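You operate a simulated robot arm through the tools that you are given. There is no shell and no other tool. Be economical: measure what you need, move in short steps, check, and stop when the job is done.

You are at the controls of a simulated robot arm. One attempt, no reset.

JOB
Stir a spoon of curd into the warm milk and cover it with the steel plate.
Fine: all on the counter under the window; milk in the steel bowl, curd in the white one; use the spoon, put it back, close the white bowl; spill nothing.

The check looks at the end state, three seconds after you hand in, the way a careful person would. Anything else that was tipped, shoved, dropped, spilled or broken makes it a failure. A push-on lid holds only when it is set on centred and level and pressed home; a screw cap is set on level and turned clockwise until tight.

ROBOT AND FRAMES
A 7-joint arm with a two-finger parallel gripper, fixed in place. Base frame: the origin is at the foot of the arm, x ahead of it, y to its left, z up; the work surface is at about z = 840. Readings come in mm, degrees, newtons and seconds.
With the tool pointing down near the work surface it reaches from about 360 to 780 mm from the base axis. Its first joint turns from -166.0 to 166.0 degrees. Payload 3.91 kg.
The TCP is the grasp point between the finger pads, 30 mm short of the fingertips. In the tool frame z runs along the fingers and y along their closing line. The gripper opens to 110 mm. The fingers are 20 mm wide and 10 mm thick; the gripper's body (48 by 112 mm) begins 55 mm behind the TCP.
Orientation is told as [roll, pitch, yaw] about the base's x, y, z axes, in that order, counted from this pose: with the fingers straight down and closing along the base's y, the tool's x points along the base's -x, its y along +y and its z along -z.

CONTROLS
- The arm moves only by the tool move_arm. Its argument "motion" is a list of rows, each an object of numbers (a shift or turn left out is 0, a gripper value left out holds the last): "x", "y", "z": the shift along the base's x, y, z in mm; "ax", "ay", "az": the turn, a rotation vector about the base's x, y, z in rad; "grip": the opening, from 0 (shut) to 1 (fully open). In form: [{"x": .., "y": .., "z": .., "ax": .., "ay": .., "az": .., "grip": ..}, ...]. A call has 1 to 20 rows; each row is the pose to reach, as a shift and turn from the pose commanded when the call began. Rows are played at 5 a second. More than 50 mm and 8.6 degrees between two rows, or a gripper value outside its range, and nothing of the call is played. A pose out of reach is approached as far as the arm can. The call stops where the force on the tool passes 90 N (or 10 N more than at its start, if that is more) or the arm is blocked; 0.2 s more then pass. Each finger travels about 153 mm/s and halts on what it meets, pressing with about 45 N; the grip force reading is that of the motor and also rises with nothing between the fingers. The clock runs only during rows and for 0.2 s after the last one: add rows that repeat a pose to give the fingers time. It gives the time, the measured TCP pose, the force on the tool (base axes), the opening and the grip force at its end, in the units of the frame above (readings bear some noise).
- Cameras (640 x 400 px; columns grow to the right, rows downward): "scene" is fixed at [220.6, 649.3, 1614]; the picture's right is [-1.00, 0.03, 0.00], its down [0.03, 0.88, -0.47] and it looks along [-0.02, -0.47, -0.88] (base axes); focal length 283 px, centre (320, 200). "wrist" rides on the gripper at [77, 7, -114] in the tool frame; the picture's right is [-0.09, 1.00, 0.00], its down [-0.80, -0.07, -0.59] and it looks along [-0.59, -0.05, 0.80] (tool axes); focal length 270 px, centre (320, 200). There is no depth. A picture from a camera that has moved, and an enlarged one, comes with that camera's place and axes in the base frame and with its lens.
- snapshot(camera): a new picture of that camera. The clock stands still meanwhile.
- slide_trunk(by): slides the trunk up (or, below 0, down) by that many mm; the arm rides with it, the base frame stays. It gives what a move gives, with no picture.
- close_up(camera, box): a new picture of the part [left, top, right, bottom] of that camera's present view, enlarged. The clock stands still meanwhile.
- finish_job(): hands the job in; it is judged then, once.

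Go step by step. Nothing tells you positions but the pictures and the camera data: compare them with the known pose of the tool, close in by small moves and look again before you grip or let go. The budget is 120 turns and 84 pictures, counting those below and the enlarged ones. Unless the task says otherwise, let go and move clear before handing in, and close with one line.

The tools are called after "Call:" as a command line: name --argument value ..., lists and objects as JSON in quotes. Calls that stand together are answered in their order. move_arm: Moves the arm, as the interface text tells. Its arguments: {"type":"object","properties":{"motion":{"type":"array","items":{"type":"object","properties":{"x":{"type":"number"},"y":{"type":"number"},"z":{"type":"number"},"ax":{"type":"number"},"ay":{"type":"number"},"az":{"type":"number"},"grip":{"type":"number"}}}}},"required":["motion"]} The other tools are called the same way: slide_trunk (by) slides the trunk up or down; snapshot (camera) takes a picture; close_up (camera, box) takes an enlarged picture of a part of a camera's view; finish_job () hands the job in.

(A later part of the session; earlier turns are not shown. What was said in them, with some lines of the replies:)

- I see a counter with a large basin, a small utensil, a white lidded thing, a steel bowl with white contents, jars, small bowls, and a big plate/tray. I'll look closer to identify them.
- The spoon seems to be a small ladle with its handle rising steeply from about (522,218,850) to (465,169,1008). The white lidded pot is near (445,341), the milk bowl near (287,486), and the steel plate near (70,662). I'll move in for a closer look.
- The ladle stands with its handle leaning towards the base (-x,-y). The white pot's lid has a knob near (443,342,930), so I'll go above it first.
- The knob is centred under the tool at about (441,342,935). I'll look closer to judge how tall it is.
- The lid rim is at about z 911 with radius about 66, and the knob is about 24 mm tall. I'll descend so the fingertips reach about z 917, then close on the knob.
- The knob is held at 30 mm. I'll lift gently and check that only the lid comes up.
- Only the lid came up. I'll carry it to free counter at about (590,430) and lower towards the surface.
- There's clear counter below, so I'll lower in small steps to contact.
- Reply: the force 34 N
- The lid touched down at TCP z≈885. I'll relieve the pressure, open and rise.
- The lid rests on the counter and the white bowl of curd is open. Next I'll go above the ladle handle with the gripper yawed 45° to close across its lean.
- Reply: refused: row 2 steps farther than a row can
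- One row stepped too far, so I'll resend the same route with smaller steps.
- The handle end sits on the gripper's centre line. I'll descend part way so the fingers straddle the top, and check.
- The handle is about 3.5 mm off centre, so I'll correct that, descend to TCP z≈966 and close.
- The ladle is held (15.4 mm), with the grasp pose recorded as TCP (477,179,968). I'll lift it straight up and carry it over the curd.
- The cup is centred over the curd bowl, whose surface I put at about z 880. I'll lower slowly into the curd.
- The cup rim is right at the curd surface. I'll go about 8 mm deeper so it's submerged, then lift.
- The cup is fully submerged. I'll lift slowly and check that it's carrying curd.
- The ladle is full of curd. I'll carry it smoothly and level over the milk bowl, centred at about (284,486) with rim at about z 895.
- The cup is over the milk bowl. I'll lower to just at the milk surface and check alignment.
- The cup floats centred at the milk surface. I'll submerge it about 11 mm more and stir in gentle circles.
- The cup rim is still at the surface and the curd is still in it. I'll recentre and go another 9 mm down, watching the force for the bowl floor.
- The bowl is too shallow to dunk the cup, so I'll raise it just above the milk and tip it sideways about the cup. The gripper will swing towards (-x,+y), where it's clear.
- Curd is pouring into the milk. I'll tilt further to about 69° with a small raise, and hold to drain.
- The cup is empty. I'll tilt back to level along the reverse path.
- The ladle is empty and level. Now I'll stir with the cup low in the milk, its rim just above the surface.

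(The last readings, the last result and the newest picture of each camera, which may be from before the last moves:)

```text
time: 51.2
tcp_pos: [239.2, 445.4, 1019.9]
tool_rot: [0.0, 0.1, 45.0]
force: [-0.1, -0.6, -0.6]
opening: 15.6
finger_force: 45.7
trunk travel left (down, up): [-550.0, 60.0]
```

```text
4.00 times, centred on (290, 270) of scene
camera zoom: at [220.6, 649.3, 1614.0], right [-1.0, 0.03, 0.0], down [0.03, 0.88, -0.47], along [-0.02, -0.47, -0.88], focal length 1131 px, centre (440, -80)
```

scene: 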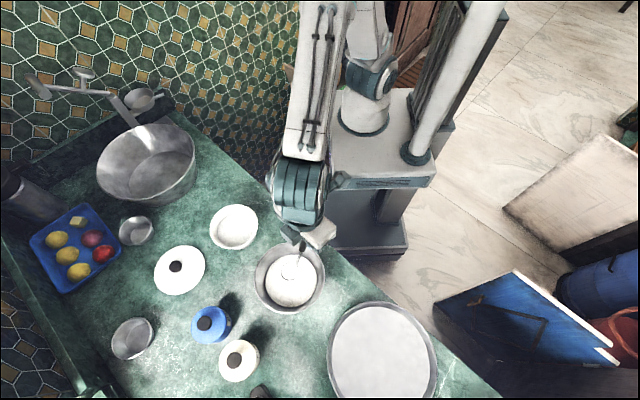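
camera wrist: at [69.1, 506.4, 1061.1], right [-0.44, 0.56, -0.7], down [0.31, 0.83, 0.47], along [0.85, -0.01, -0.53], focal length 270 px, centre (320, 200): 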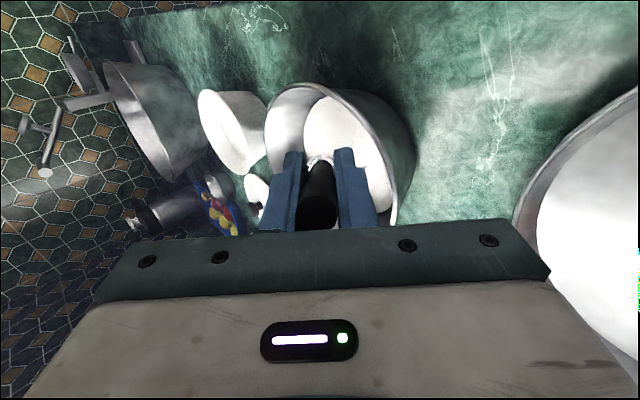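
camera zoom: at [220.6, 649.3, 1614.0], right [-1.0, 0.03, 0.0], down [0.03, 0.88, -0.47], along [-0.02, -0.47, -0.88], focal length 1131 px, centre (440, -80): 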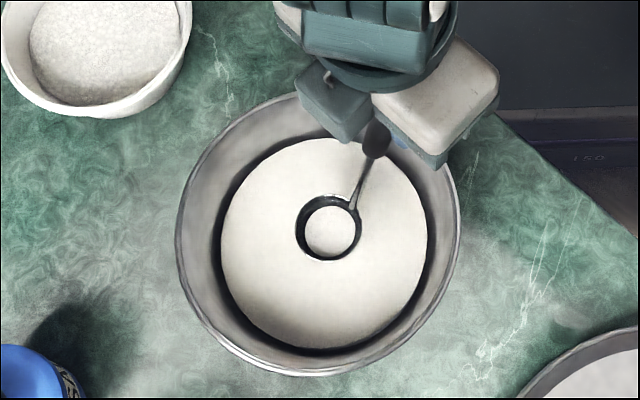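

The cup may have a little milk in it. I'll repeat the drain tilt over the bowl.

Call:
move_arm --motion '[{"x": -10.2, "y": 10.2, "z": -1.4, "ax": -0.092, "ay": -0.092}, {"x": -20.1, "y": 20.1, "z": -4.5, "ax": -0.184, "ay": -0.184}, {"x": -29.7, "y": 29.7, "z": -9.5, "ax": -0.276, "ay": -0.276}, {"x": -38.7, "y": 38.7, "z": -16.3, "ax": -0.368, "ay": -0.368}, {"x": -47, "y": 47, "z": -24.6, "ax": -0.46, "ay": -0.46}, {"x": -54.5, "y": 54.5, "z": -34.3, "ax": -0.552, "ay": -0.552}, {"x": -61.6, "y": 61.6, "z": -41.3, "ax": -0.651, "ay": -0.651}, {"x": -67.3, "y": 67.3, "z": -49.3, "ax": -0.75, "ay": -0.75}, {"x": -71.7, "y": 71.7, "z": -61.3, "ax": -0.849, "ay": -0.849}, {"x": -71.7, "y": 71.7, "z": -61.3, "ax": -0.849, "ay": -0.849}, {"x": -71.7, "y": 71.7, "z": -61.3, "ax": -0.849, "ay": -0.849}, {"x": -71.7, "y": 71.7, "z": -61.3, "ax": -0.849, "ay": -0.849}, {"x": -71.7, "y": 71.7, "z": -61.3, "ax": -0.849, "ay": -0.849}, {"x": -71.7, "y": 71.7, "z": -61.3, "ax": -0.849, "ay": -0.849}, {"x": -71.7, "y": 71.7, "z": -61.3, "ax": -0.849, "ay": -0.849}]'

Call:
close_up --camera "scene" --box '[270, 240, 350, 290]'

Call:
move_arm --motion '[{"x": 4.4, "y": -4.4, "z": 12, "ax": 0.099, "ay": 0.099}, {"x": 10.1, "y": -10.1, "z": 20, "ax": 0.198, "ay": 0.198}, {"x": 17.2, "y": -17.2, "z": 27, "ax": 0.297, "ay": 0.297}, {"x": 24.7, "y": -24.7, "z": 36.7, "ax": 0.389, "ay": 0.389}, {"x": 33, "y": -33, "z": 45, "ax": 0.481, "ay": 0.481}, {"x": 42, "y": -42, "z": 51.8, "ax": 0.573, "ay": 0.573}, {"x": 51.6, "y": -51.6, "z": 56.8, "ax": 0.665, "ay": 0.665}, {"x": 61.5, "y": -61.5, "z": 60, "ax": 0.757, "ay": 0.757}, {"x": 71.7, "y": -71.7, "z": 61.3, "ax": 0.849, "ay": 0.849}, {"x": 71.7, "y": -71.7, "z": 61.3, "ax": 0.849, "ay": 0.849}, {"x": 71.7, "y": -71.7, "z": 61.3, "ax": 0.849, "ay": 0.849}, {"x": 71.7, "y": -71.7, "z": 61.3, "ax": 0.849, "ay": 0.849}]'

Call:
close_up --camera "scene" --box '[240, 220, 340, 320]'

```text
time: 54.4
tcp_pos: [166.8, 518.9, 954.9]
tool_rot: [-68.8, 0.0, 45.0]
force: [0.0, 0.4, -0.9]
opening: 15.3
finger_force: 45.1
trunk travel left (down, up): [-550.0, 60.0]
```

```text
8.00 times, centred on (310, 265) of scene
camera zoom: at [220.6, 649.3, 1614.0], right [-1.0, 0.03, 0.0], down [0.03, 0.88, -0.47], along [-0.02, -0.47, -0.88], focal length 2263 px, centre (400, -320)
```

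zoom: 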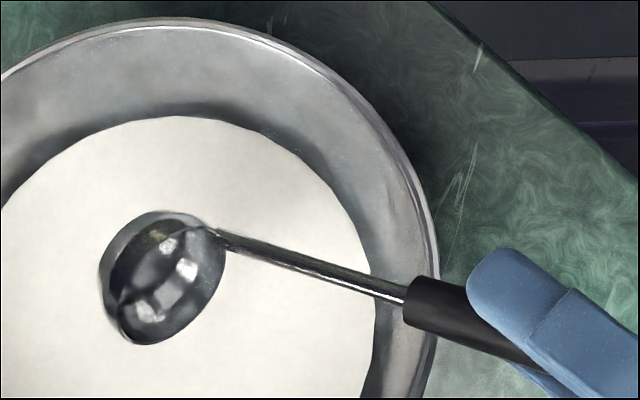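

```text
time: 57.0
tcp_pos: [238.6, 446.1, 1017.1]
tool_rot: [0.0, 0.0, 45.0]
force: [0.9, 0.1, -0.3]
opening: 15.6
finger_force: 45.0
trunk travel left (down, up): [-550.0, 60.0]
```

```text
4.00 times, centred on (290, 270) of scene
camera zoom: at [220.6, 649.3, 1614.0], right [-1.0, 0.03, 0.0], down [0.03, 0.88, -0.47], along [-0.02, -0.47, -0.88], focal length 1131 px, centre (440, -80)
```

zoom: 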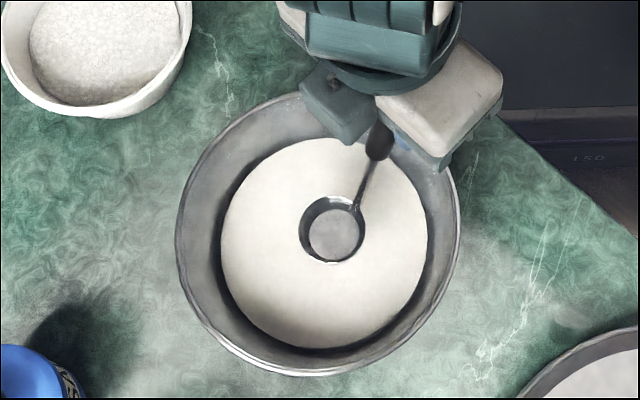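

The ladle is now clean and empty. I'll raise it and carry it back to its original spot, stopping just above the counter.

Call:
move_arm --motion '[{"z": 40}, {"z": 80}, {"x": 20, "y": -23, "z": 80}, {"x": 50, "y": -56, "z": 80}, {"x": 80, "y": -90, "z": 80}, {"x": 110, "y": -124, "z": 80}, {"x": 140, "y": -158, "z": 80}, {"x": 170, "y": -192, "z": 80}, {"x": 200, "y": -225, "z": 80}, {"x": 225, "y": -253, "z": 80}, {"x": 237, "y": -267, "z": 80}, {"x": 237, "y": -267, "z": 40}, {"x": 237, "y": -267, "z": 0}, {"x": 237, "y": -267, "z": -30}, {"x": 237, "y": -267, "z": -42}, {"x": 237, "y": -267, "z": -42}]'

Call:
close_up --camera "scene" --box '[170, 120, 330, 240]'

```text
time: 60.4
tcp_pos: [477.2, 179.2, 977.8]
tool_rot: [0.1, 0.0, 45.1]
force: [0.0, -0.3, -1.1]
opening: 15.7
finger_force: 45.0
trunk travel left (down, up): [-550.0, 60.0]
```

```text
3.33 times, centred on (250, 180) of scene
camera zoom: at [220.6, 649.3, 1614.0], right [-1.0, 0.03, 0.0], down [0.03, 0.88, -0.47], along [-0.02, -0.47, -0.88], focal length 943 px, centre (553, 267)
```

zoom: 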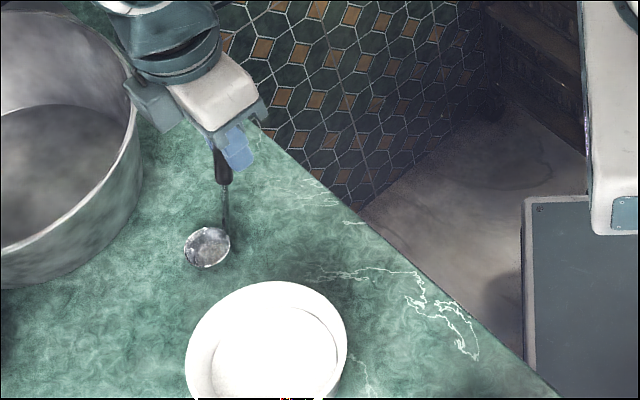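

The spoon is right over its old place. I'll lower the last few millimetres gently.

Call:
move_arm --motion '[{"z": -4}, {"z": -6}, {"z": -7}, {"z": -8}, {"z": -8}]'

```text
time: 61.6
tcp_pos: [475.8, 179.4, 968.3]
tool_rot: [0.0, -0.2, 44.9]
force: [-1.6, -0.5, 20.4]
opening: 15.5
finger_force: 44.8
trunk travel left (down, up): [-550.0, 60.0]
```

It's in contact with the counter. I'll relieve slightly, open in small steps, then look.

Call:
move_arm --motion '[{"z": 1}, {"z": 1, "grip": 0.2}, {"z": 1, "grip": 0.3}, {"z": 1, "grip": 0.5}, {"z": 1, "grip": 0.6}, {"z": 1, "grip": 0.6}]'

Call:
snapshot --camera "wrist"

Call:
close_up --camera "scene" --box '[170, 120, 330, 240]'

```text
time: 63.0
tcp_pos: [475.7, 179.3, 968.9]
tool_rot: [-0.1, 0.0, 45.1]
force: [0.5, -0.1, 0.2]
opening: 66.0
finger_force: 0.1
trunk travel left (down, up): [-550.0, 60.0]
```

```text
38 pictures are left
camera wrist: at [415.7, 129.1, 1084.0], right [-0.64, 0.77, 0.0], down [0.62, 0.52, 0.59], along [0.46, 0.38, -0.8], focal length 270 px, centre (320, 200)
```

wrist: 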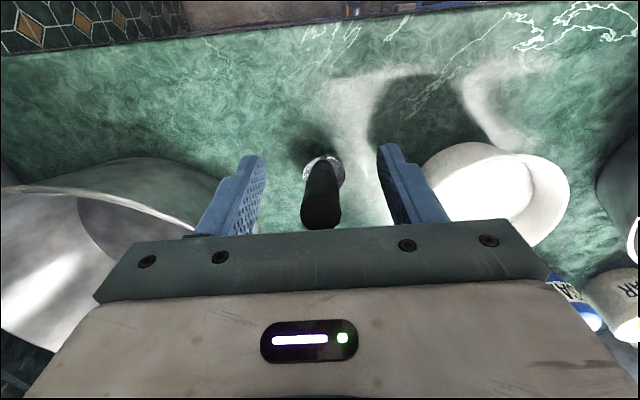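

```text
3.33 times, centred on (250, 180) of scene
camera zoom: at [220.6, 649.3, 1614.0], right [-1.0, 0.03, 0.0], down [0.03, 0.88, -0.47], along [-0.02, -0.47, -0.88], focal length 943 px, centre (553, 267)
```

zoom: 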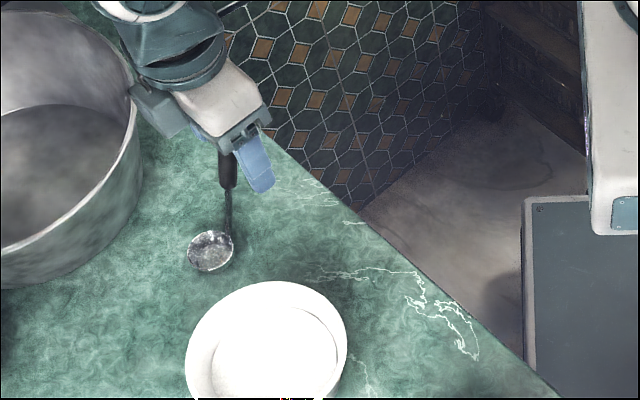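

The spoon stands free as before. I'll rise straight up and travel back above the lid, with yaw returning to 0.

Call:
move_arm --motion '[{"z": 40}, {"z": 80}, {"z": 130}, {"x": 5, "y": 10, "z": 150, "az": -0.08}, {"x": 20, "y": 45, "z": 150, "az": -0.18}, {"x": 38, "y": 85, "z": 150, "az": -0.28}, {"x": 56, "y": 125, "z": 150, "az": -0.38}, {"x": 74, "y": 165, "z": 150, "az": -0.48}, {"x": 92, "y": 203, "z": 140, "az": -0.58}, {"x": 106, "y": 235, "z": 120, "az": -0.68}, {"x": 113, "y": 249, "z": 90, "az": -0.785}, {"x": 113, "y": 249, "z": 71, "az": -0.785}, {"x": 113, "y": 249, "z": 71, "az": -0.785}]'

Call:
close_up --camera "wrist" --box '[200, 0, 440, 220]'

Call:
close_up --camera "scene" --box '[140, 120, 300, 310]'

```text
time: 65.8
tcp_pos: [590.2, 426.8, 1039.6]
tool_rot: [0.0, 0.1, -0.1]
force: [0.4, -0.6, 0.2]
opening: 65.9
finger_force: 0.0
trunk travel left (down, up): [-550.0, 60.0]
```

```text
1.82 times, centred on (320, 110) of wrist
camera zoom: at [511.6, 434.6, 1154.1], right [0.09, 1.0, 0.0], down [0.8, -0.07, 0.59], along [0.59, -0.05, -0.8], focal length 491 px, centre (320, 364)
```

zoom: 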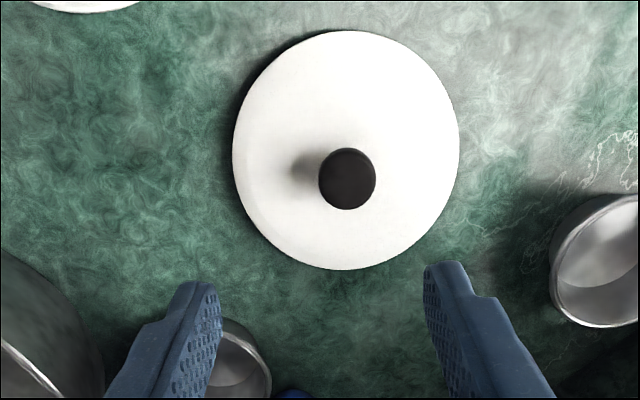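

```text
2.11 times, centred on (220, 215) of scene
camera zoom: at [220.6, 649.3, 1614.0], right [-1.0, 0.03, 0.0], down [0.03, 0.88, -0.47], along [-0.02, -0.47, -0.88], focal length 595 px, centre (530, 168)
```

zoom: 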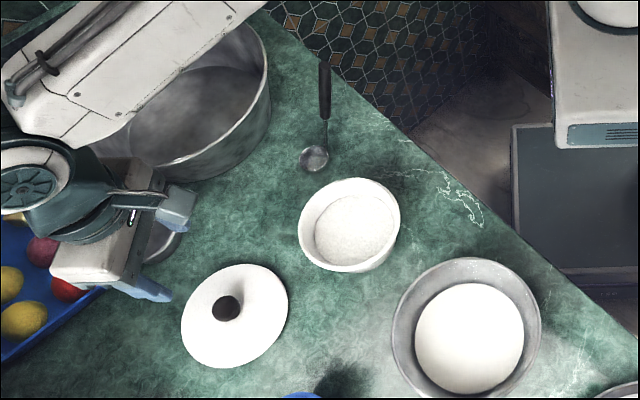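

The lid's knob is now near (592,442,873), about 14 mm further in +y than where I released it. I'll shift over it, descend and grip.

Call:
move_arm --motion '[{"x": 2, "y": 15}, {"x": 2, "y": 15, "z": -45}, {"x": 2, "y": 15, "z": -85}, {"x": 2, "y": 15, "z": -100}, {"x": 2, "y": 15, "z": -100}]'

Call:
close_up --camera "wrist" --box '[200, 20, 440, 240]'

```text
time: 67.0
tcp_pos: [592.1, 442.2, 939.5]
tool_rot: [0.0, 0.1, 0.0]
force: [-0.8, -0.1, -0.3]
opening: 65.9
finger_force: 0.0
trunk travel left (down, up): [-550.0, 60.0]
```

```text
1.82 times, centred on (320, 130) of wrist
camera zoom: at [513.5, 449.3, 1055.5], right [0.09, 1.0, 0.0], down [0.8, -0.07, 0.59], along [0.59, -0.05, -0.8], focal length 491 px, centre (320, 327)
```

zoom: 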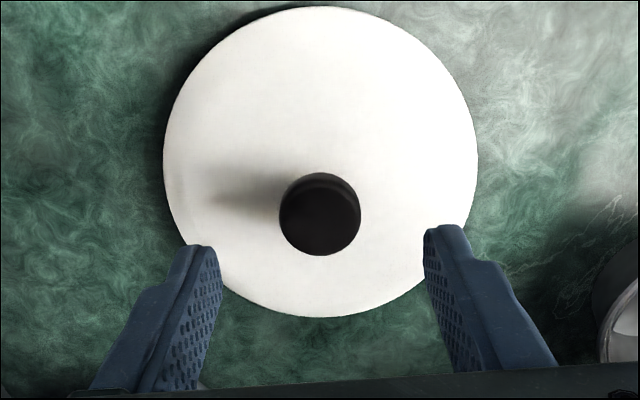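

Centred. I'll descend and grip.

Call:
move_arm --motion '[{"z": -30}, {"z": -45}, {"z": -53}, {"z": -53, "grip": 0.4}, {"z": -53, "grip": 0.3}, {"z": -53, "grip": 0.1}, {"z": -53, "grip": 0.1}, {"z": -53, "grip": 0.1}]'

Call:
move_arm --motion '[{"z": 8}, {"z": 20}, {"z": 45}, {"z": 80}, {"z": 115}, {"z": 115}]'

Call:
snapshot --camera "wrist"

```text
time: 68.8
tcp_pos: [591.5, 444.4, 886.6]
tool_rot: [0.1, 0.0, 0.0]
force: [0.2, -0.3, 0.6]
opening: 29.7
finger_force: 45.1
trunk travel left (down, up): [-550.0, 60.0]
```

```text
time: 70.2
tcp_pos: [593.1, 443.6, 1000.3]
tool_rot: [0.0, 0.0, 0.0]
force: [-0.1, -0.1, 0.1]
opening: 29.6
finger_force: 45.2
trunk travel left (down, up): [-550.0, 60.0]
```

```text
33 pictures are left
camera wrist: at [514.1, 449.5, 1117.5], right [0.09, 1.0, 0.0], down [0.8, -0.07, 0.59], along [0.59, -0.05, -0.8], focal length 270 px, centre (320, 200)
```

wrist: 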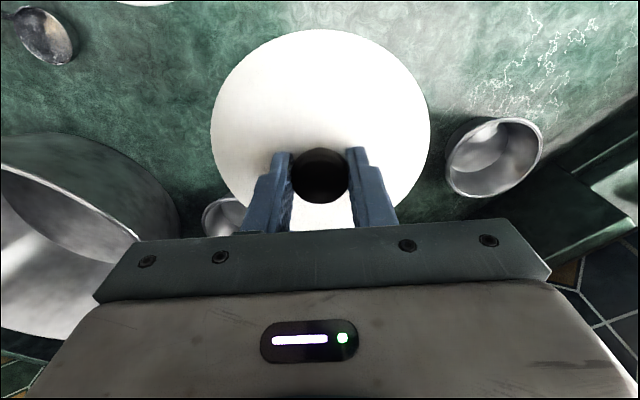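

The lid is held level. I'll carry it back over the white bowl to TCP (439,343), descending to just above seating.

Call:
move_arm --motion '[{"x": -35, "y": -23}, {"x": -75, "y": -49}, {"x": -115, "y": -75}, {"x": -145, "y": -95}, {"x": -153, "y": -100.5}, {"x": -153, "y": -100.5, "z": -15}, {"x": -153, "y": -100.5, "z": -30}, {"x": -153, "y": -100.5, "z": -30}]'

Call:
close_up --camera "scene" --box '[180, 180, 290, 270]'

Call:
close_up --camera "wrist" --box '[200, 20, 440, 240]'

```text
time: 72.0
tcp_pos: [437.8, 342.6, 970.2]
tool_rot: [0.1, 0.0, 0.1]
force: [0.1, 0.3, -0.4]
opening: 29.9
finger_force: 45.1
trunk travel left (down, up): [-550.0, 60.0]
```

```text
4.44 times, centred on (235, 225) of scene
camera zoom: at [220.6, 649.3, 1614.0], right [-1.0, 0.03, 0.0], down [0.03, 0.88, -0.47], along [-0.02, -0.47, -0.88], focal length 1257 px, centre (698, 89)
```

zoom: 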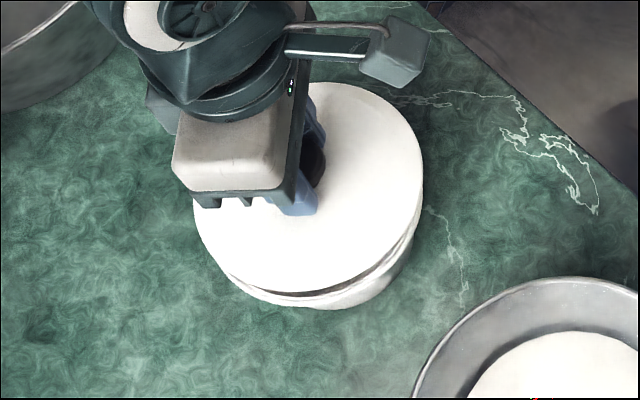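

```text
1.82 times, centred on (320, 130) of wrist
camera zoom: at [359.4, 349.3, 1086.2], right [0.09, 1.0, 0.0], down [0.8, -0.07, 0.59], along [0.59, -0.05, -0.8], focal length 491 px, centre (320, 327)
```

zoom: 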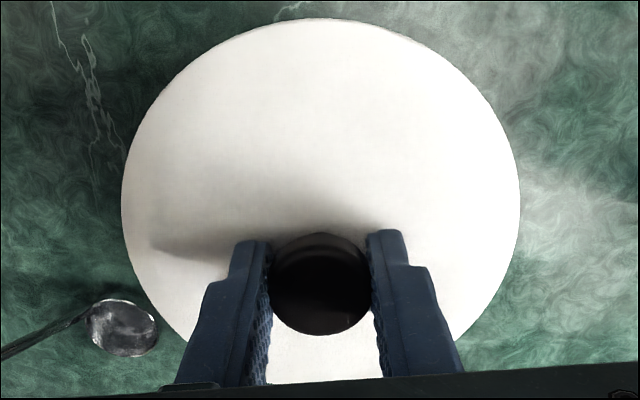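

Comparing lid rim positions in both cameras, the lid hangs about 5 mm short in x. I'll shift +5 and lower to near contact.

Call:
move_arm --motion '[{"x": 5, "y": 0.5}, {"x": 5, "y": 0.5, "z": -10}, {"x": 5, "y": 0.5, "z": -18}, {"x": 5, "y": 0.5, "z": -22}, {"x": 5, "y": 0.5, "z": -24}, {"x": 5, "y": 0.5, "z": -24}]'

Call:
close_up --camera "scene" --box '[180, 180, 290, 270]'

Call:
close_up --camera "wrist" --box '[200, 20, 440, 240]'

```text
time: 73.4
tcp_pos: [444.4, 343.1, 947.4]
tool_rot: [0.0, 0.0, 0.0]
force: [-0.6, 0.6, -1.3]
opening: 29.5
finger_force: 45.0
trunk travel left (down, up): [-550.0, 60.0]
```

```text
4.44 times, centred on (235, 225) of scene
camera zoom: at [220.6, 649.3, 1614.0], right [-1.0, 0.03, 0.0], down [0.03, 0.88, -0.47], along [-0.02, -0.47, -0.88], focal length 1257 px, centre (698, 89)
```

zoom: 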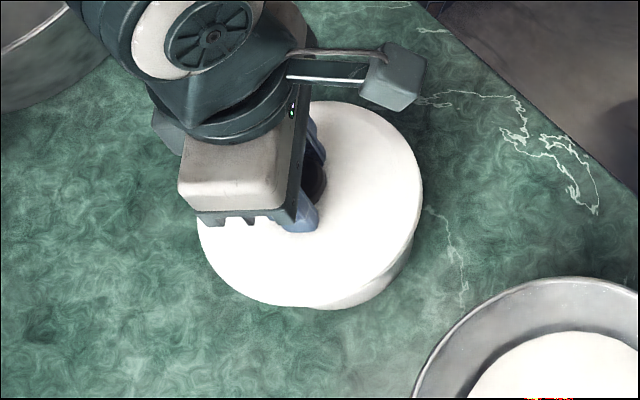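

```text
1.82 times, centred on (320, 130) of wrist
camera zoom: at [365.3, 349.8, 1062.5], right [0.09, 1.0, 0.0], down [0.8, -0.07, 0.59], along [0.59, -0.05, -0.8], focal length 491 px, centre (320, 327)
```

zoom: 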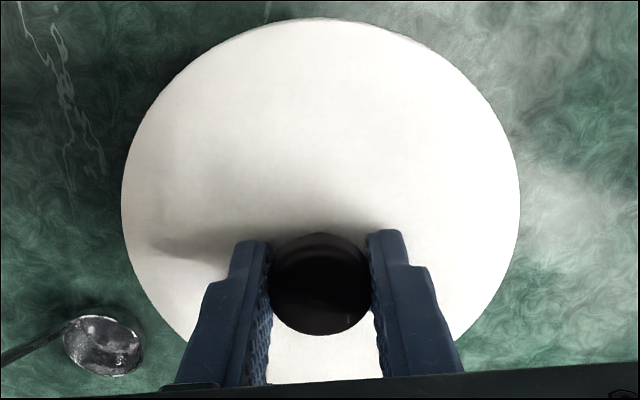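

It's aligned and just above seating. I'll press down in small steps.

Call:
move_arm --motion '[{"z": -2}, {"z": -4}, {"z": -6}, {"z": -7.5}, {"z": -9}, {"z": -9}]'

Call:
close_up --camera "scene" --box '[180, 180, 290, 270]'

```text
time: 74.8
tcp_pos: [443.4, 343.0, 941.9]
tool_rot: [0.2, -0.3, 0.0]
force: [4.1, 2.9, 37.6]
opening: 29.6
finger_force: 44.6
trunk travel left (down, up): [-550.0, 60.0]
```

```text
4.44 times, centred on (235, 225) of scene
camera zoom: at [220.6, 649.3, 1614.0], right [-1.0, 0.03, 0.0], down [0.03, 0.88, -0.47], along [-0.02, -0.47, -0.88], focal length 1257 px, centre (698, 89)
```

zoom: 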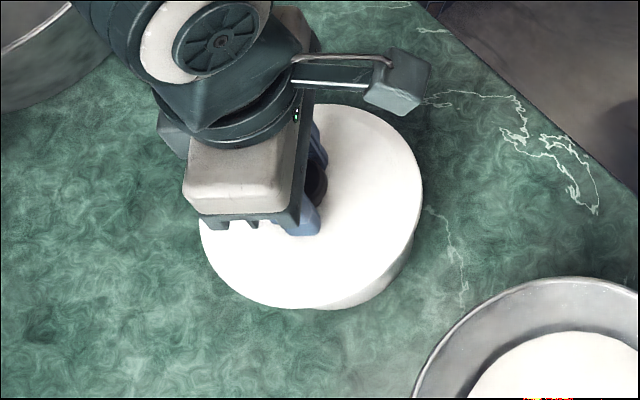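

It seated at z≈942 as predicted, with 38 N of press. I'll ease off part of the load, release and rise.

Call:
move_arm --motion '[{"z": 2.5}, {"z": 2.5}, {"z": 2.5, "grip": 0.32}, {"z": 2.5, "grip": 0.45}, {"z": 2.5, "grip": 0.6}, {"z": 20, "grip": 0.6}, {"z": 60, "grip": 0.6}, {"z": 100, "grip": 0.6}, {"z": 100, "grip": 0.6}]'

Call:
close_up --camera "wrist" --box '[200, 0, 440, 220]'

Call:
close_up --camera "scene" --box '[180, 180, 290, 270]'

```text
time: 76.8
tcp_pos: [443.4, 343.1, 1042.3]
tool_rot: [-0.1, 0.0, 0.0]
force: [0.5, 0.8, -0.3]
opening: 65.8
finger_force: 0.1
trunk travel left (down, up): [-550.0, 60.0]
```

```text
1.82 times, centred on (320, 110) of wrist
camera zoom: at [365.6, 349.1, 1157.6], right [0.09, 1.0, 0.0], down [0.8, -0.07, 0.59], along [0.59, -0.05, -0.8], focal length 491 px, centre (320, 364)
```

zoom: 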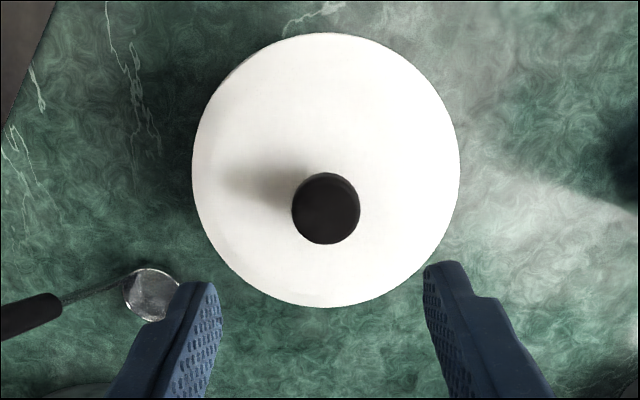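

```text
4.44 times, centred on (235, 225) of scene
camera zoom: at [220.6, 649.3, 1614.0], right [-1.0, 0.03, 0.0], down [0.03, 0.88, -0.47], along [-0.02, -0.47, -0.88], focal length 1257 px, centre (698, 89)
```

zoom: 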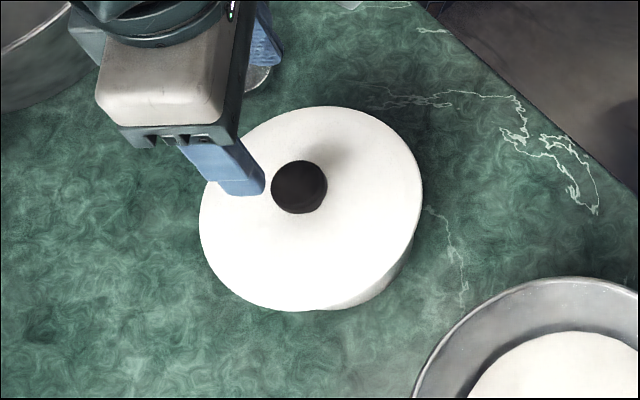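

The lid sits at its original height, about 2.5 mm off in y from its first position. I'll compare using the same crop as before, to see whether the lid is off or the bowl moved.

Call:
close_up --camera "scene" --box '[190, 190, 340, 320]'

Call:
close_up --camera "scene" --box '[200, 195, 270, 260]'

```text
3.08 times, centred on (265, 255) of scene
camera zoom: at [220.6, 649.3, 1614.0], right [-1.0, 0.03, 0.0], down [0.03, 0.88, -0.47], along [-0.02, -0.47, -0.88], focal length 870 px, centre (489, 31)
```

zoom: 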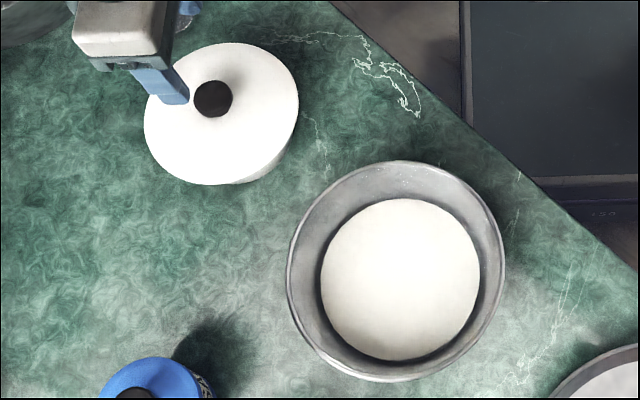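

```text
6.15 times, centred on (235, 228) of scene
camera zoom: at [220.6, 649.3, 1614.0], right [-1.0, 0.03, 0.0], down [0.03, 0.88, -0.47], along [-0.02, -0.47, -0.88], focal length 1740 px, centre (843, 31)
```

zoom: 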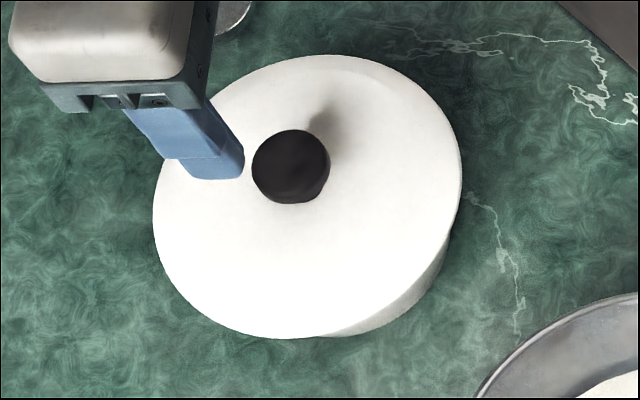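

The white bowl is closed, with its lid centred within a couple of mm and level. Next is the steel plate near (70,662), so I'll move the wrist camera there for a good look.

Call:
move_arm --motion '[{"z": 30}, {"x": -25, "y": 14, "z": 50, "az": 0.11}, {"x": -60, "y": 34, "z": 50, "az": 0.23}, {"x": -98, "y": 55, "z": 50, "az": 0.35}, {"x": -136, "y": 77, "z": 50, "az": 0.47}, {"x": -174, "y": 99, "z": 50, "az": 0.6}, {"x": -212, "y": 120, "z": 50, "az": 0.73}, {"x": -250, "y": 142, "z": 50, "az": 0.86}, {"x": -288, "y": 163, "z": 50, "az": 0.99}, {"x": -326, "y": 185, "z": 50, "az": 1.12}, {"x": -355, "y": 201, "z": 50, "az": 1.25}, {"x": -375, "y": 213, "z": 50, "az": 1.36}, {"x": -383, "y": 217, "z": 50, "az": 1.466}, {"x": -383, "y": 217, "z": 50, "az": 1.466}]'

Call:
snapshot --camera "wrist"

Call:
close_up --camera "scene" --box '[300, 270, 460, 400]'

```text
time: 79.8
tcp_pos: [60.5, 559.5, 1087.6]
tool_rot: [0.0, 0.0, 84.1]
force: [-0.4, 0.1, 0.2]
opening: 66.1
finger_force: 0.0
trunk travel left (down, up): [-550.0, 60.0]
```

```text
23 pictures are left
camera wrist: at [44.2, 484.6, 1203.0], right [-0.98, 0.19, 0.0], down [0.15, 0.79, 0.59], along [0.11, 0.58, -0.8], focal length 270 px, centre (320, 200)
```

wrist: 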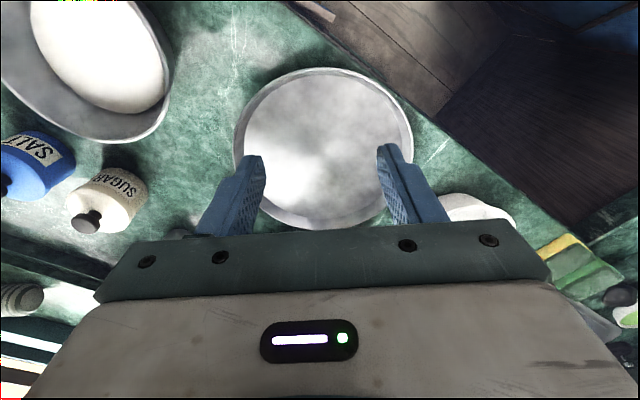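

```text
3.08 times, centred on (380, 335) of scene
camera zoom: at [220.6, 649.3, 1614.0], right [-1.0, 0.03, 0.0], down [0.03, 0.88, -0.47], along [-0.02, -0.47, -0.88], focal length 870 px, centre (135, -215)
```

zoom: 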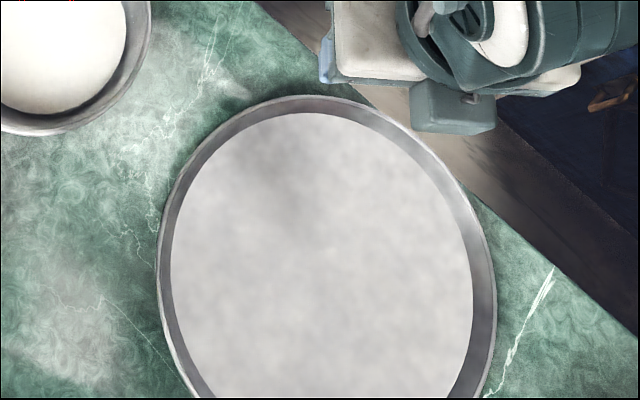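

The plate is a shallow dish of radius about 128 at about (73,668). Its wall is low and flared, and it slightly overhangs the counter edge on the robot side. I'll pinch that rim from the (-x,-y) side with the tool tilted along the wall; first yaw to 120° and approach.

Call:
move_arm --motion '[{"x": -25, "y": 6, "z": -10, "az": 0.125, "grip": 0.45}, {"x": -50, "y": 12, "z": -20, "az": 0.25}, {"x": -75, "y": 18, "z": -30, "az": 0.375}, {"x": -100, "y": 23, "z": -50, "az": 0.5}, {"x": -126, "y": 28, "z": -80, "az": 0.628}, {"x": -126, "y": 28, "z": -80, "az": 0.628}]'

Call:
move_arm --motion '[{"z": -20, "ax": 0.06, "ay": -0.104}, {"z": -40, "ax": 0.12, "ay": -0.208}, {"z": -60, "ax": 0.18, "ay": -0.312}, {"z": -75, "ax": 0.24, "ay": -0.416}, {"z": -75, "ax": 0.24, "ay": -0.416}]'

Call:
snapshot --camera "wrist"

```text
time: 81.2
tcp_pos: [-64.6, 587.9, 1008.9]
tool_rot: [0.1, 0.0, 120.0]
force: [0.4, 0.5, 0.2]
opening: 49.5
finger_force: 0.1
trunk travel left (down, up): [-550.0, 60.0]
```

```text
time: 82.4
tcp_pos: [-65.9, 588.5, 932.9]
tool_rot: [-27.5, 0.0, 119.9]
force: [0.5, -0.5, 0.3]
opening: 49.6
finger_force: 0.1
trunk travel left (down, up): [-550.0, 60.0]
```

```text
21 pictures are left
camera wrist: at [-79.7, 491.6, 1032.0], right [-0.81, -0.36, -0.46], down [-0.58, 0.59, 0.56], along [0.07, 0.72, -0.69], focal length 270 px, centre (320, 200)
```

wrist: 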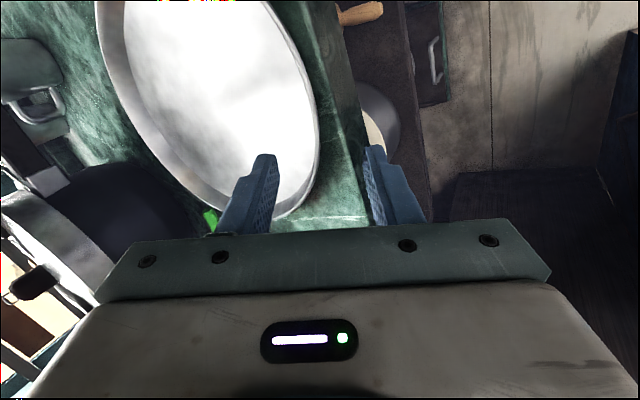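

Call:
close_up --camera "wrist" --box '[220, 40, 420, 240]'

```text
2.00 times, centred on (320, 140) of wrist
camera zoom: at [-79.7, 491.6, 1032.0], right [-0.81, -0.36, -0.46], down [-0.58, 0.59, 0.56], along [0.07, 0.72, -0.69], focal length 541 px, centre (320, 320)
```

zoom: 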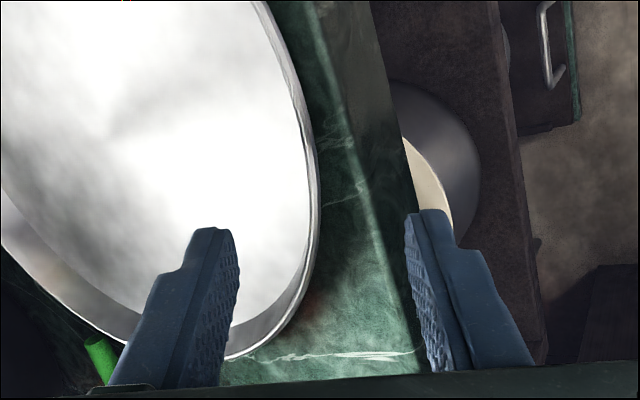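

The gripper is aligned tangentially, but there's a counter strip outside the rim here. I'll swing 18° around the plate to the overhanging spot, so the outer finger has room.

Call:
move_arm --motion '[{"x": 10, "y": -14, "az": 0.105}, {"x": 20, "y": -27, "az": 0.21}, {"x": 31, "y": -40, "az": 0.314}, {"x": 31, "y": -40, "az": 0.314}]'

Call:
close_up --camera "wrist" --box '[220, 40, 420, 240]'

```text
time: 83.4
tcp_pos: [-35.1, 548.6, 933.2]
tool_rot: [-27.5, 0.0, 138.0]
force: [0.2, 0.5, 0.1]
opening: 49.5
finger_force: 0.1
trunk travel left (down, up): [-550.0, 60.0]
```

```text
2.00 times, centred on (320, 140) of wrist
camera zoom: at [-18.3, 453.0, 1032.9], right [-0.66, -0.6, -0.46], down [-0.74, 0.38, 0.56], along [-0.16, 0.71, -0.69], focal length 541 px, centre (320, 320)
```

zoom: 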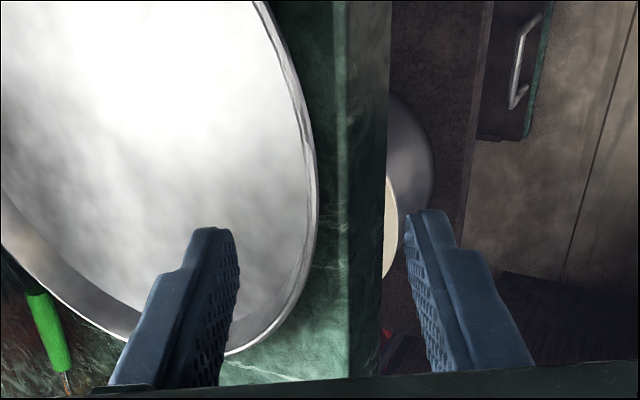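

The rim is flush with the counter edge here and parallel to the finger pads. I'll advance along the tool axis so the tips straddle the wall, then look.

Call:
move_arm --motion '[{"x": 7, "y": 8, "z": -18}, {"x": 14, "y": 16, "z": -37}, {"x": 19, "y": 21, "z": -50}, {"x": 22, "y": 24.4, "z": -58}, {"x": 22, "y": 24.4, "z": -58}]'

Call:
close_up --camera "wrist" --box '[220, 40, 420, 240]'

```text
time: 84.6
tcp_pos: [-13.7, 573.8, 874.6]
tool_rot: [-27.5, 0.0, 138.0]
force: [0.2, 0.0, -0.2]
opening: 49.5
finger_force: 0.0
trunk travel left (down, up): [-550.0, 60.0]
```

```text
2.00 times, centred on (320, 140) of wrist
camera zoom: at [3.7, 477.7, 974.4], right [-0.66, -0.6, -0.46], down [-0.74, 0.38, 0.56], along [-0.16, 0.71, -0.69], focal length 541 px, centre (320, 320)
```

zoom: 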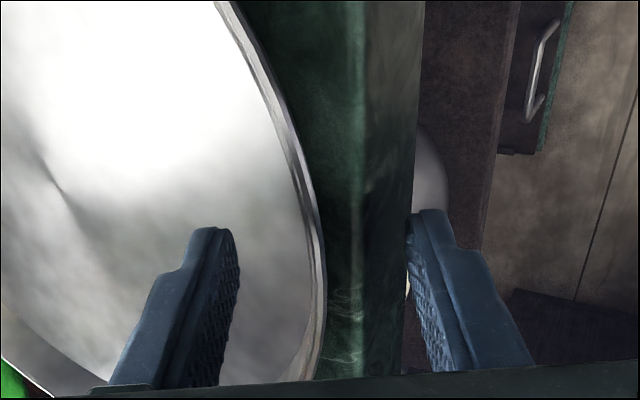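

The rim wall lies between the fingers, near centre. I'll close on it.

Call:
move_arm --motion '[{"grip": 0.25}, {"grip": 0.15}, {"grip": 0.08}, {"grip": 0.0}, {"grip": 0.0}, {"grip": 0.0}]'

Call:
close_up --camera "wrist" --box '[220, 40, 420, 240]'

```text
time: 86.0
tcp_pos: [-13.1, 573.5, 877.4]
tool_rot: [-27.6, -0.3, 138.0]
force: [1.3, 4.6, 17.4]
opening: 3.2
finger_force: 42.9
trunk travel left (down, up): [-550.0, 60.0]
```

```text
2.00 times, centred on (320, 140) of wrist
camera zoom: at [3.6, 477.3, 975.8], right [-0.66, -0.6, -0.46], down [-0.74, 0.38, 0.56], along [-0.16, 0.71, -0.69], focal length 541 px, centre (320, 320)
```

zoom: 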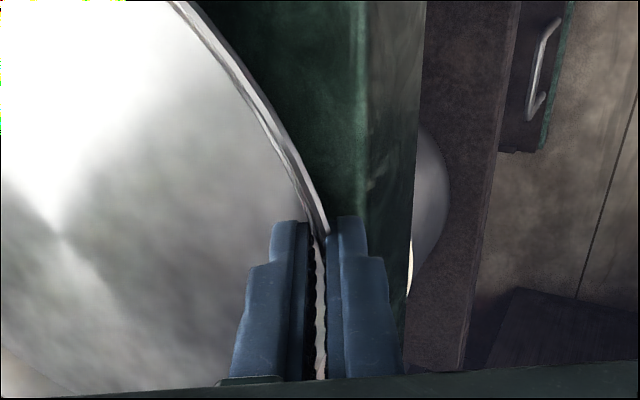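

The wall is gripped (3.2 mm). I'll lift slowly by a small amount and check the plate's attitude.

Call:
move_arm --motion '[{"z": 3}, {"z": 6}, {"z": 10}, {"z": 15}, {"z": 20}, {"z": 20}]'

Call:
snapshot --camera "scene"

Call:
snapshot --camera "wrist"

```text
time: 87.4
tcp_pos: [-13.1, 573.8, 893.8]
tool_rot: [-27.5, 0.1, 138.1]
force: [0.3, -0.3, -1.8]
opening: 2.0
finger_force: 42.2
trunk travel left (down, up): [-550.0, 60.0]
```

```text
16 pictures are left
```

scene: 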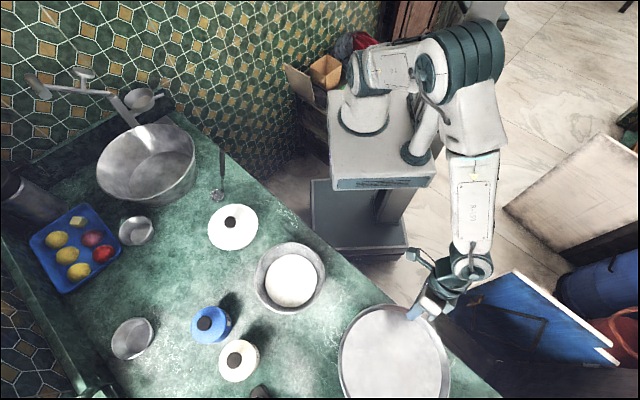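

```text
15 pictures are left
camera wrist: at [3.6, 477.3, 993.6], right [-0.66, -0.6, -0.46], down [-0.74, 0.38, 0.56], along [-0.16, 0.71, -0.69], focal length 270 px, centre (320, 200)
```

wrist: 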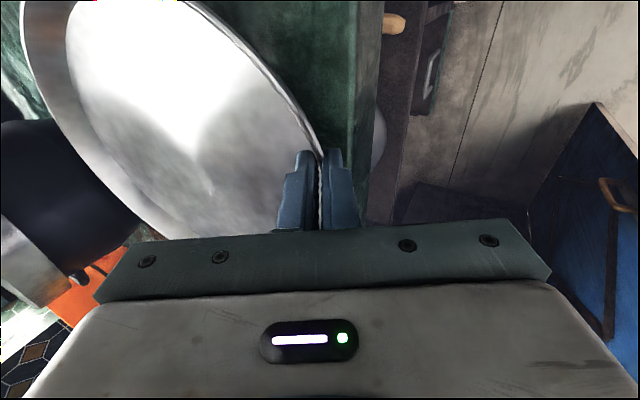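

The plate is up and light. It pivoted a little in the grip, and its centre is near (48,680). I'll raise it well above everything and carry it towards the milk bowl, turning the wrist with the arm.

Call:
move_arm --motion '[{"z": 15}, {"z": 35}, {"z": 60}, {"z": 85}, {"z": 100}, {"z": 100, "x": 10, "y": -8, "az": -0.03}, {"z": 100, "x": 30, "y": -23, "az": -0.08}, {"z": 100, "x": 55, "y": -43, "az": -0.15}, {"z": 100, "x": 80, "y": -63, "az": -0.23}, {"z": 100, "x": 105, "y": -82, "az": -0.31}, {"z": 100, "x": 130, "y": -102, "az": -0.38}, {"z": 100, "x": 155, "y": -121, "az": -0.45}, {"z": 100, "x": 175, "y": -137, "az": -0.5}, {"z": 100, "x": 185, "y": -145, "az": -0.53}, {"z": 100, "x": 189, "y": -148, "az": -0.54}, {"z": 100, "x": 189, "y": -148, "az": -0.54}]'

Call:
snapshot --camera "scene"

Call:
snapshot --camera "wrist"

```text
time: 90.8
tcp_pos: [176.5, 424.2, 995.5]
tool_rot: [-27.5, 0.0, 107.0]
force: [0.6, 0.4, -1.5]
opening: 2.3
finger_force: 42.1
trunk travel left (down, up): [-550.0, 60.0]
```

```text
14 pictures are left
```

scene: 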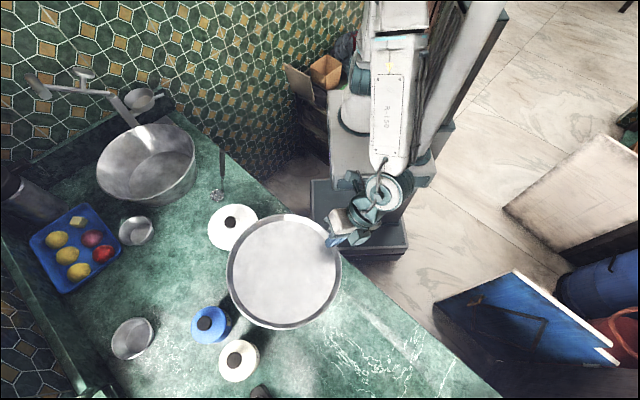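

```text
13 pictures are left
camera wrist: at [141.4, 333.4, 1095.4], right [-0.87, -0.17, -0.46], down [-0.44, 0.7, 0.56], along [0.23, 0.69, -0.69], focal length 270 px, centre (320, 200)
```

wrist: 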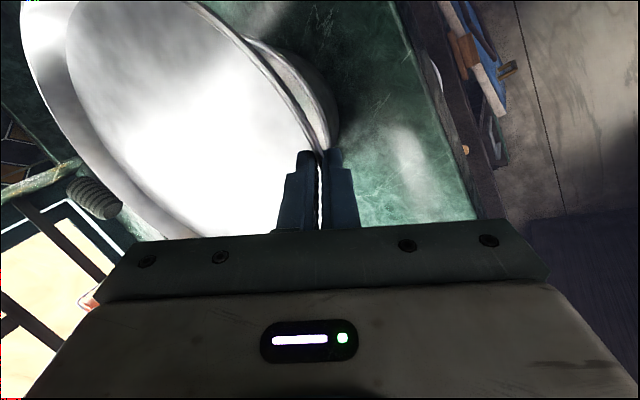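

I'll enlarge the plate in the scene view to measure its centre and tilt.

Call:
close_up --camera "scene" --box '[200, 190, 380, 350]'

```text
2.50 times, centred on (290, 270) of scene
camera zoom: at [220.6, 649.3, 1614.0], right [-1.0, 0.03, 0.0], down [0.03, 0.88, -0.47], along [-0.02, -0.47, -0.88], focal length 707 px, centre (395, 25)
```

zoom: 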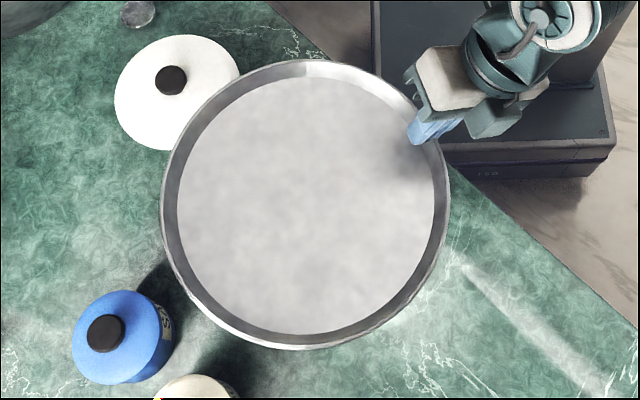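

The plate is level within about a degree, centred near (293,480) against the bowl centre near (288,481). I'll shift by about (-6,+3), staying clear of the white lid, and descend near the bowl rim.

Call:
move_arm --motion '[{"x": -3, "y": 1.5, "z": -6}, {"x": -6, "y": 3, "z": -18}, {"x": -6, "y": 3, "z": -30}, {"x": -6, "y": 3, "z": -42}, {"x": -6, "y": 3, "z": -48}, {"x": -6, "y": 3, "z": -48}]'

Call:
close_up --camera "scene" --box '[200, 190, 380, 350]'

```text
time: 92.2
tcp_pos: [170.8, 428.9, 946.6]
tool_rot: [-27.5, 0.0, 107.0]
force: [-0.4, 0.4, -2.7]
opening: 2.3
finger_force: 41.9
trunk travel left (down, up): [-550.0, 60.0]
```

```text
2.50 times, centred on (290, 270) of scene
camera zoom: at [220.6, 649.3, 1614.0], right [-1.0, 0.03, 0.0], down [0.03, 0.88, -0.47], along [-0.02, -0.47, -0.88], focal length 707 px, centre (395, 25)
```

zoom: 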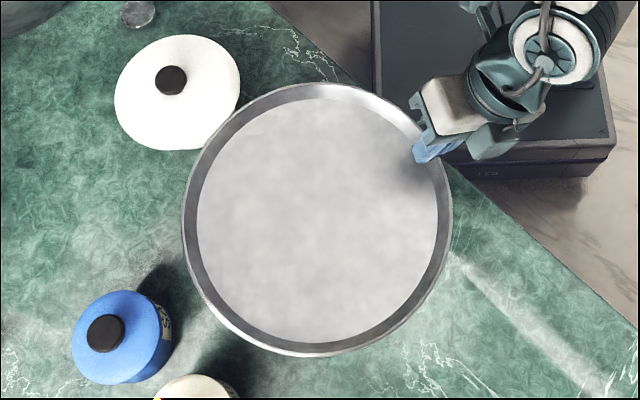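

The plate is level and centred at about (286,483). I'll lower in small steps to contact.

Call:
move_arm --motion '[{"z": -3}, {"z": -6}, {"z": -8}, {"z": -10}, {"z": -12}, {"z": -12}]'

```text
time: 93.6
tcp_pos: [169.3, 426.0, 936.4]
tool_rot: [-27.7, -0.1, 107.1]
force: [-5.2, -5.8, 27.6]
opening: 3.5
finger_force: 43.1
trunk travel left (down, up): [-550.0, 60.0]
```

It's touching the bowl rim. I'll relieve most of the push and check how it sits before letting go.

Call:
move_arm --motion '[{"z": 1.5}, {"z": 2.5}, {"z": 2.5}]'

Call:
close_up --camera "scene" --box '[200, 190, 380, 350]'

```text
time: 94.4
tcp_pos: [170.3, 427.1, 938.2]
tool_rot: [-27.6, -0.2, 107.0]
force: [-2.9, 1.1, 20.0]
opening: 2.6
finger_force: 42.2
trunk travel left (down, up): [-550.0, 60.0]
```

```text
2.50 times, centred on (290, 270) of scene
camera zoom: at [220.6, 649.3, 1614.0], right [-1.0, 0.03, 0.0], down [0.03, 0.88, -0.47], along [-0.02, -0.47, -0.88], focal length 707 px, centre (395, 25)
```

zoom: 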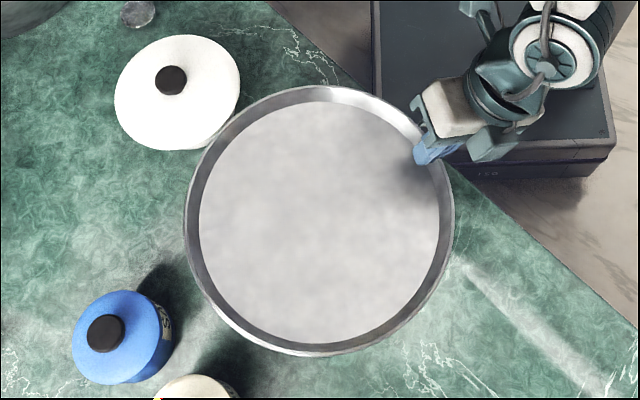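

The plate sits flat and centred over the bowl. I'll ease off the remaining push, open and back out along the tool axis.

Call:
move_arm --motion '[{"z": 2}, {"z": 3.5}, {"z": 3.5}]'

```text
time: 95.2
tcp_pos: [170.4, 427.1, 940.5]
tool_rot: [-27.5, 0.1, 106.9]
force: [0.3, -1.0, 1.3]
opening: 2.1
finger_force: 42.7
trunk travel left (down, up): [-550.0, 60.0]
```

Call:
move_arm --motion '[{"grip": 0.1}, {"grip": 0.2}, {"grip": 0.3}, {"grip": 0.3}, {"grip": 0.3, "x": -6.6, "y": -2, "z": 13}, {"grip": 0.3, "x": -16, "y": -5, "z": 32}, {"grip": 0.3, "x": -30, "y": -9, "z": 60}, {"grip": 0.3, "x": -48, "y": -15, "z": 95}, {"grip": 0.3, "x": -48, "y": -15, "z": 120}, {"grip": 0.3, "x": -48, "y": -15, "z": 120}]'

Call:
close_up --camera "scene" --box '[200, 190, 380, 350]'

Call:
snapshot --camera "wrist"

```text
time: 97.4
tcp_pos: [121.5, 411.0, 1061.3]
tool_rot: [-27.5, -0.1, 106.9]
force: [-0.2, 0.0, -0.6]
opening: 32.9
finger_force: 0.1
trunk travel left (down, up): [-550.0, 60.0]
```

```text
2.50 times, centred on (290, 270) of scene
camera zoom: at [220.6, 649.3, 1614.0], right [-1.0, 0.03, 0.0], down [0.03, 0.88, -0.47], along [-0.02, -0.47, -0.88], focal length 707 px, centre (395, 25)
```

zoom: 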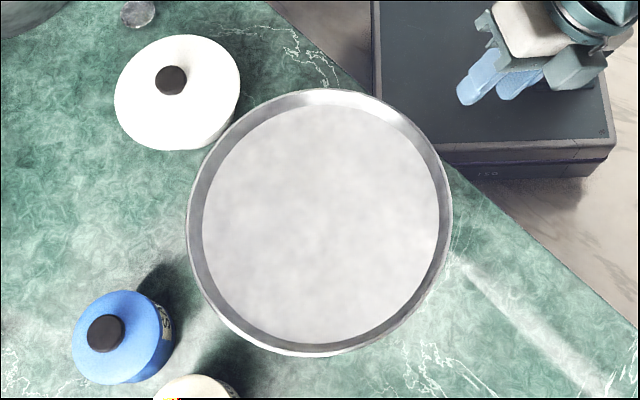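

```text
8 pictures are left
camera wrist: at [86.6, 320.1, 1161.3], right [-0.87, -0.17, -0.46], down [-0.44, 0.7, 0.56], along [0.23, 0.69, -0.69], focal length 270 px, centre (320, 200)
```

wrist: 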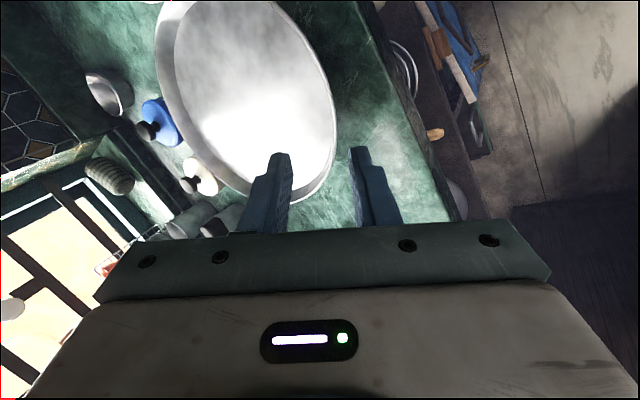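

The plate rests level and centred on the bowl, and the gripper is clear. I'll take one last overall check.

Call:
snapshot --camera "scene"

Call:
close_up --camera "scene" --box '[180, 130, 340, 270]'

```text
7 pictures are left
```

scene: 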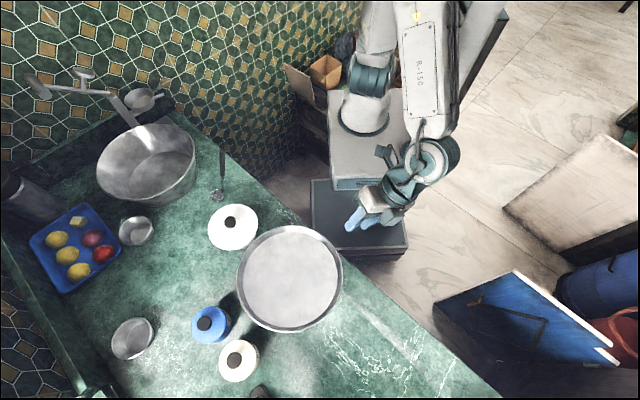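

```text
2.86 times, centred on (260, 200) of scene
camera zoom: at [220.6, 649.3, 1614.0], right [-1.0, 0.03, 0.0], down [0.03, 0.88, -0.47], along [-0.02, -0.47, -0.88], focal length 808 px, centre (491, 200)
```

zoom: 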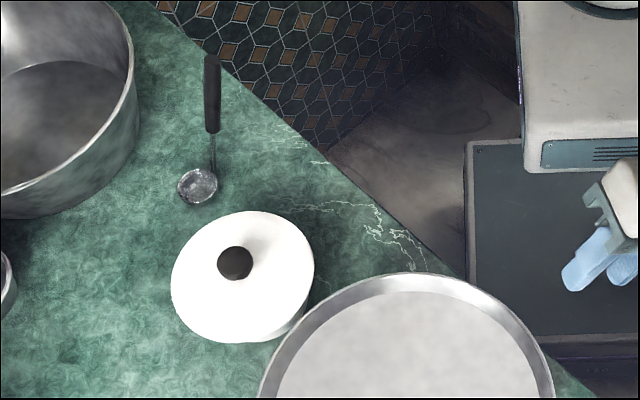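

Everything is in place: the spoon is back, the white bowl is closed, the milk is covered and the counter is clean. I'm handing in.

Call:
finish_job

```text
The job is handed in.
```

I stirred a spoon of curd into the milk and covered the bowl with the steel plate. The spoon is back in its place, the white bowl's lid is on about 2–3 mm off its original position, and I saw no spills on the counter.
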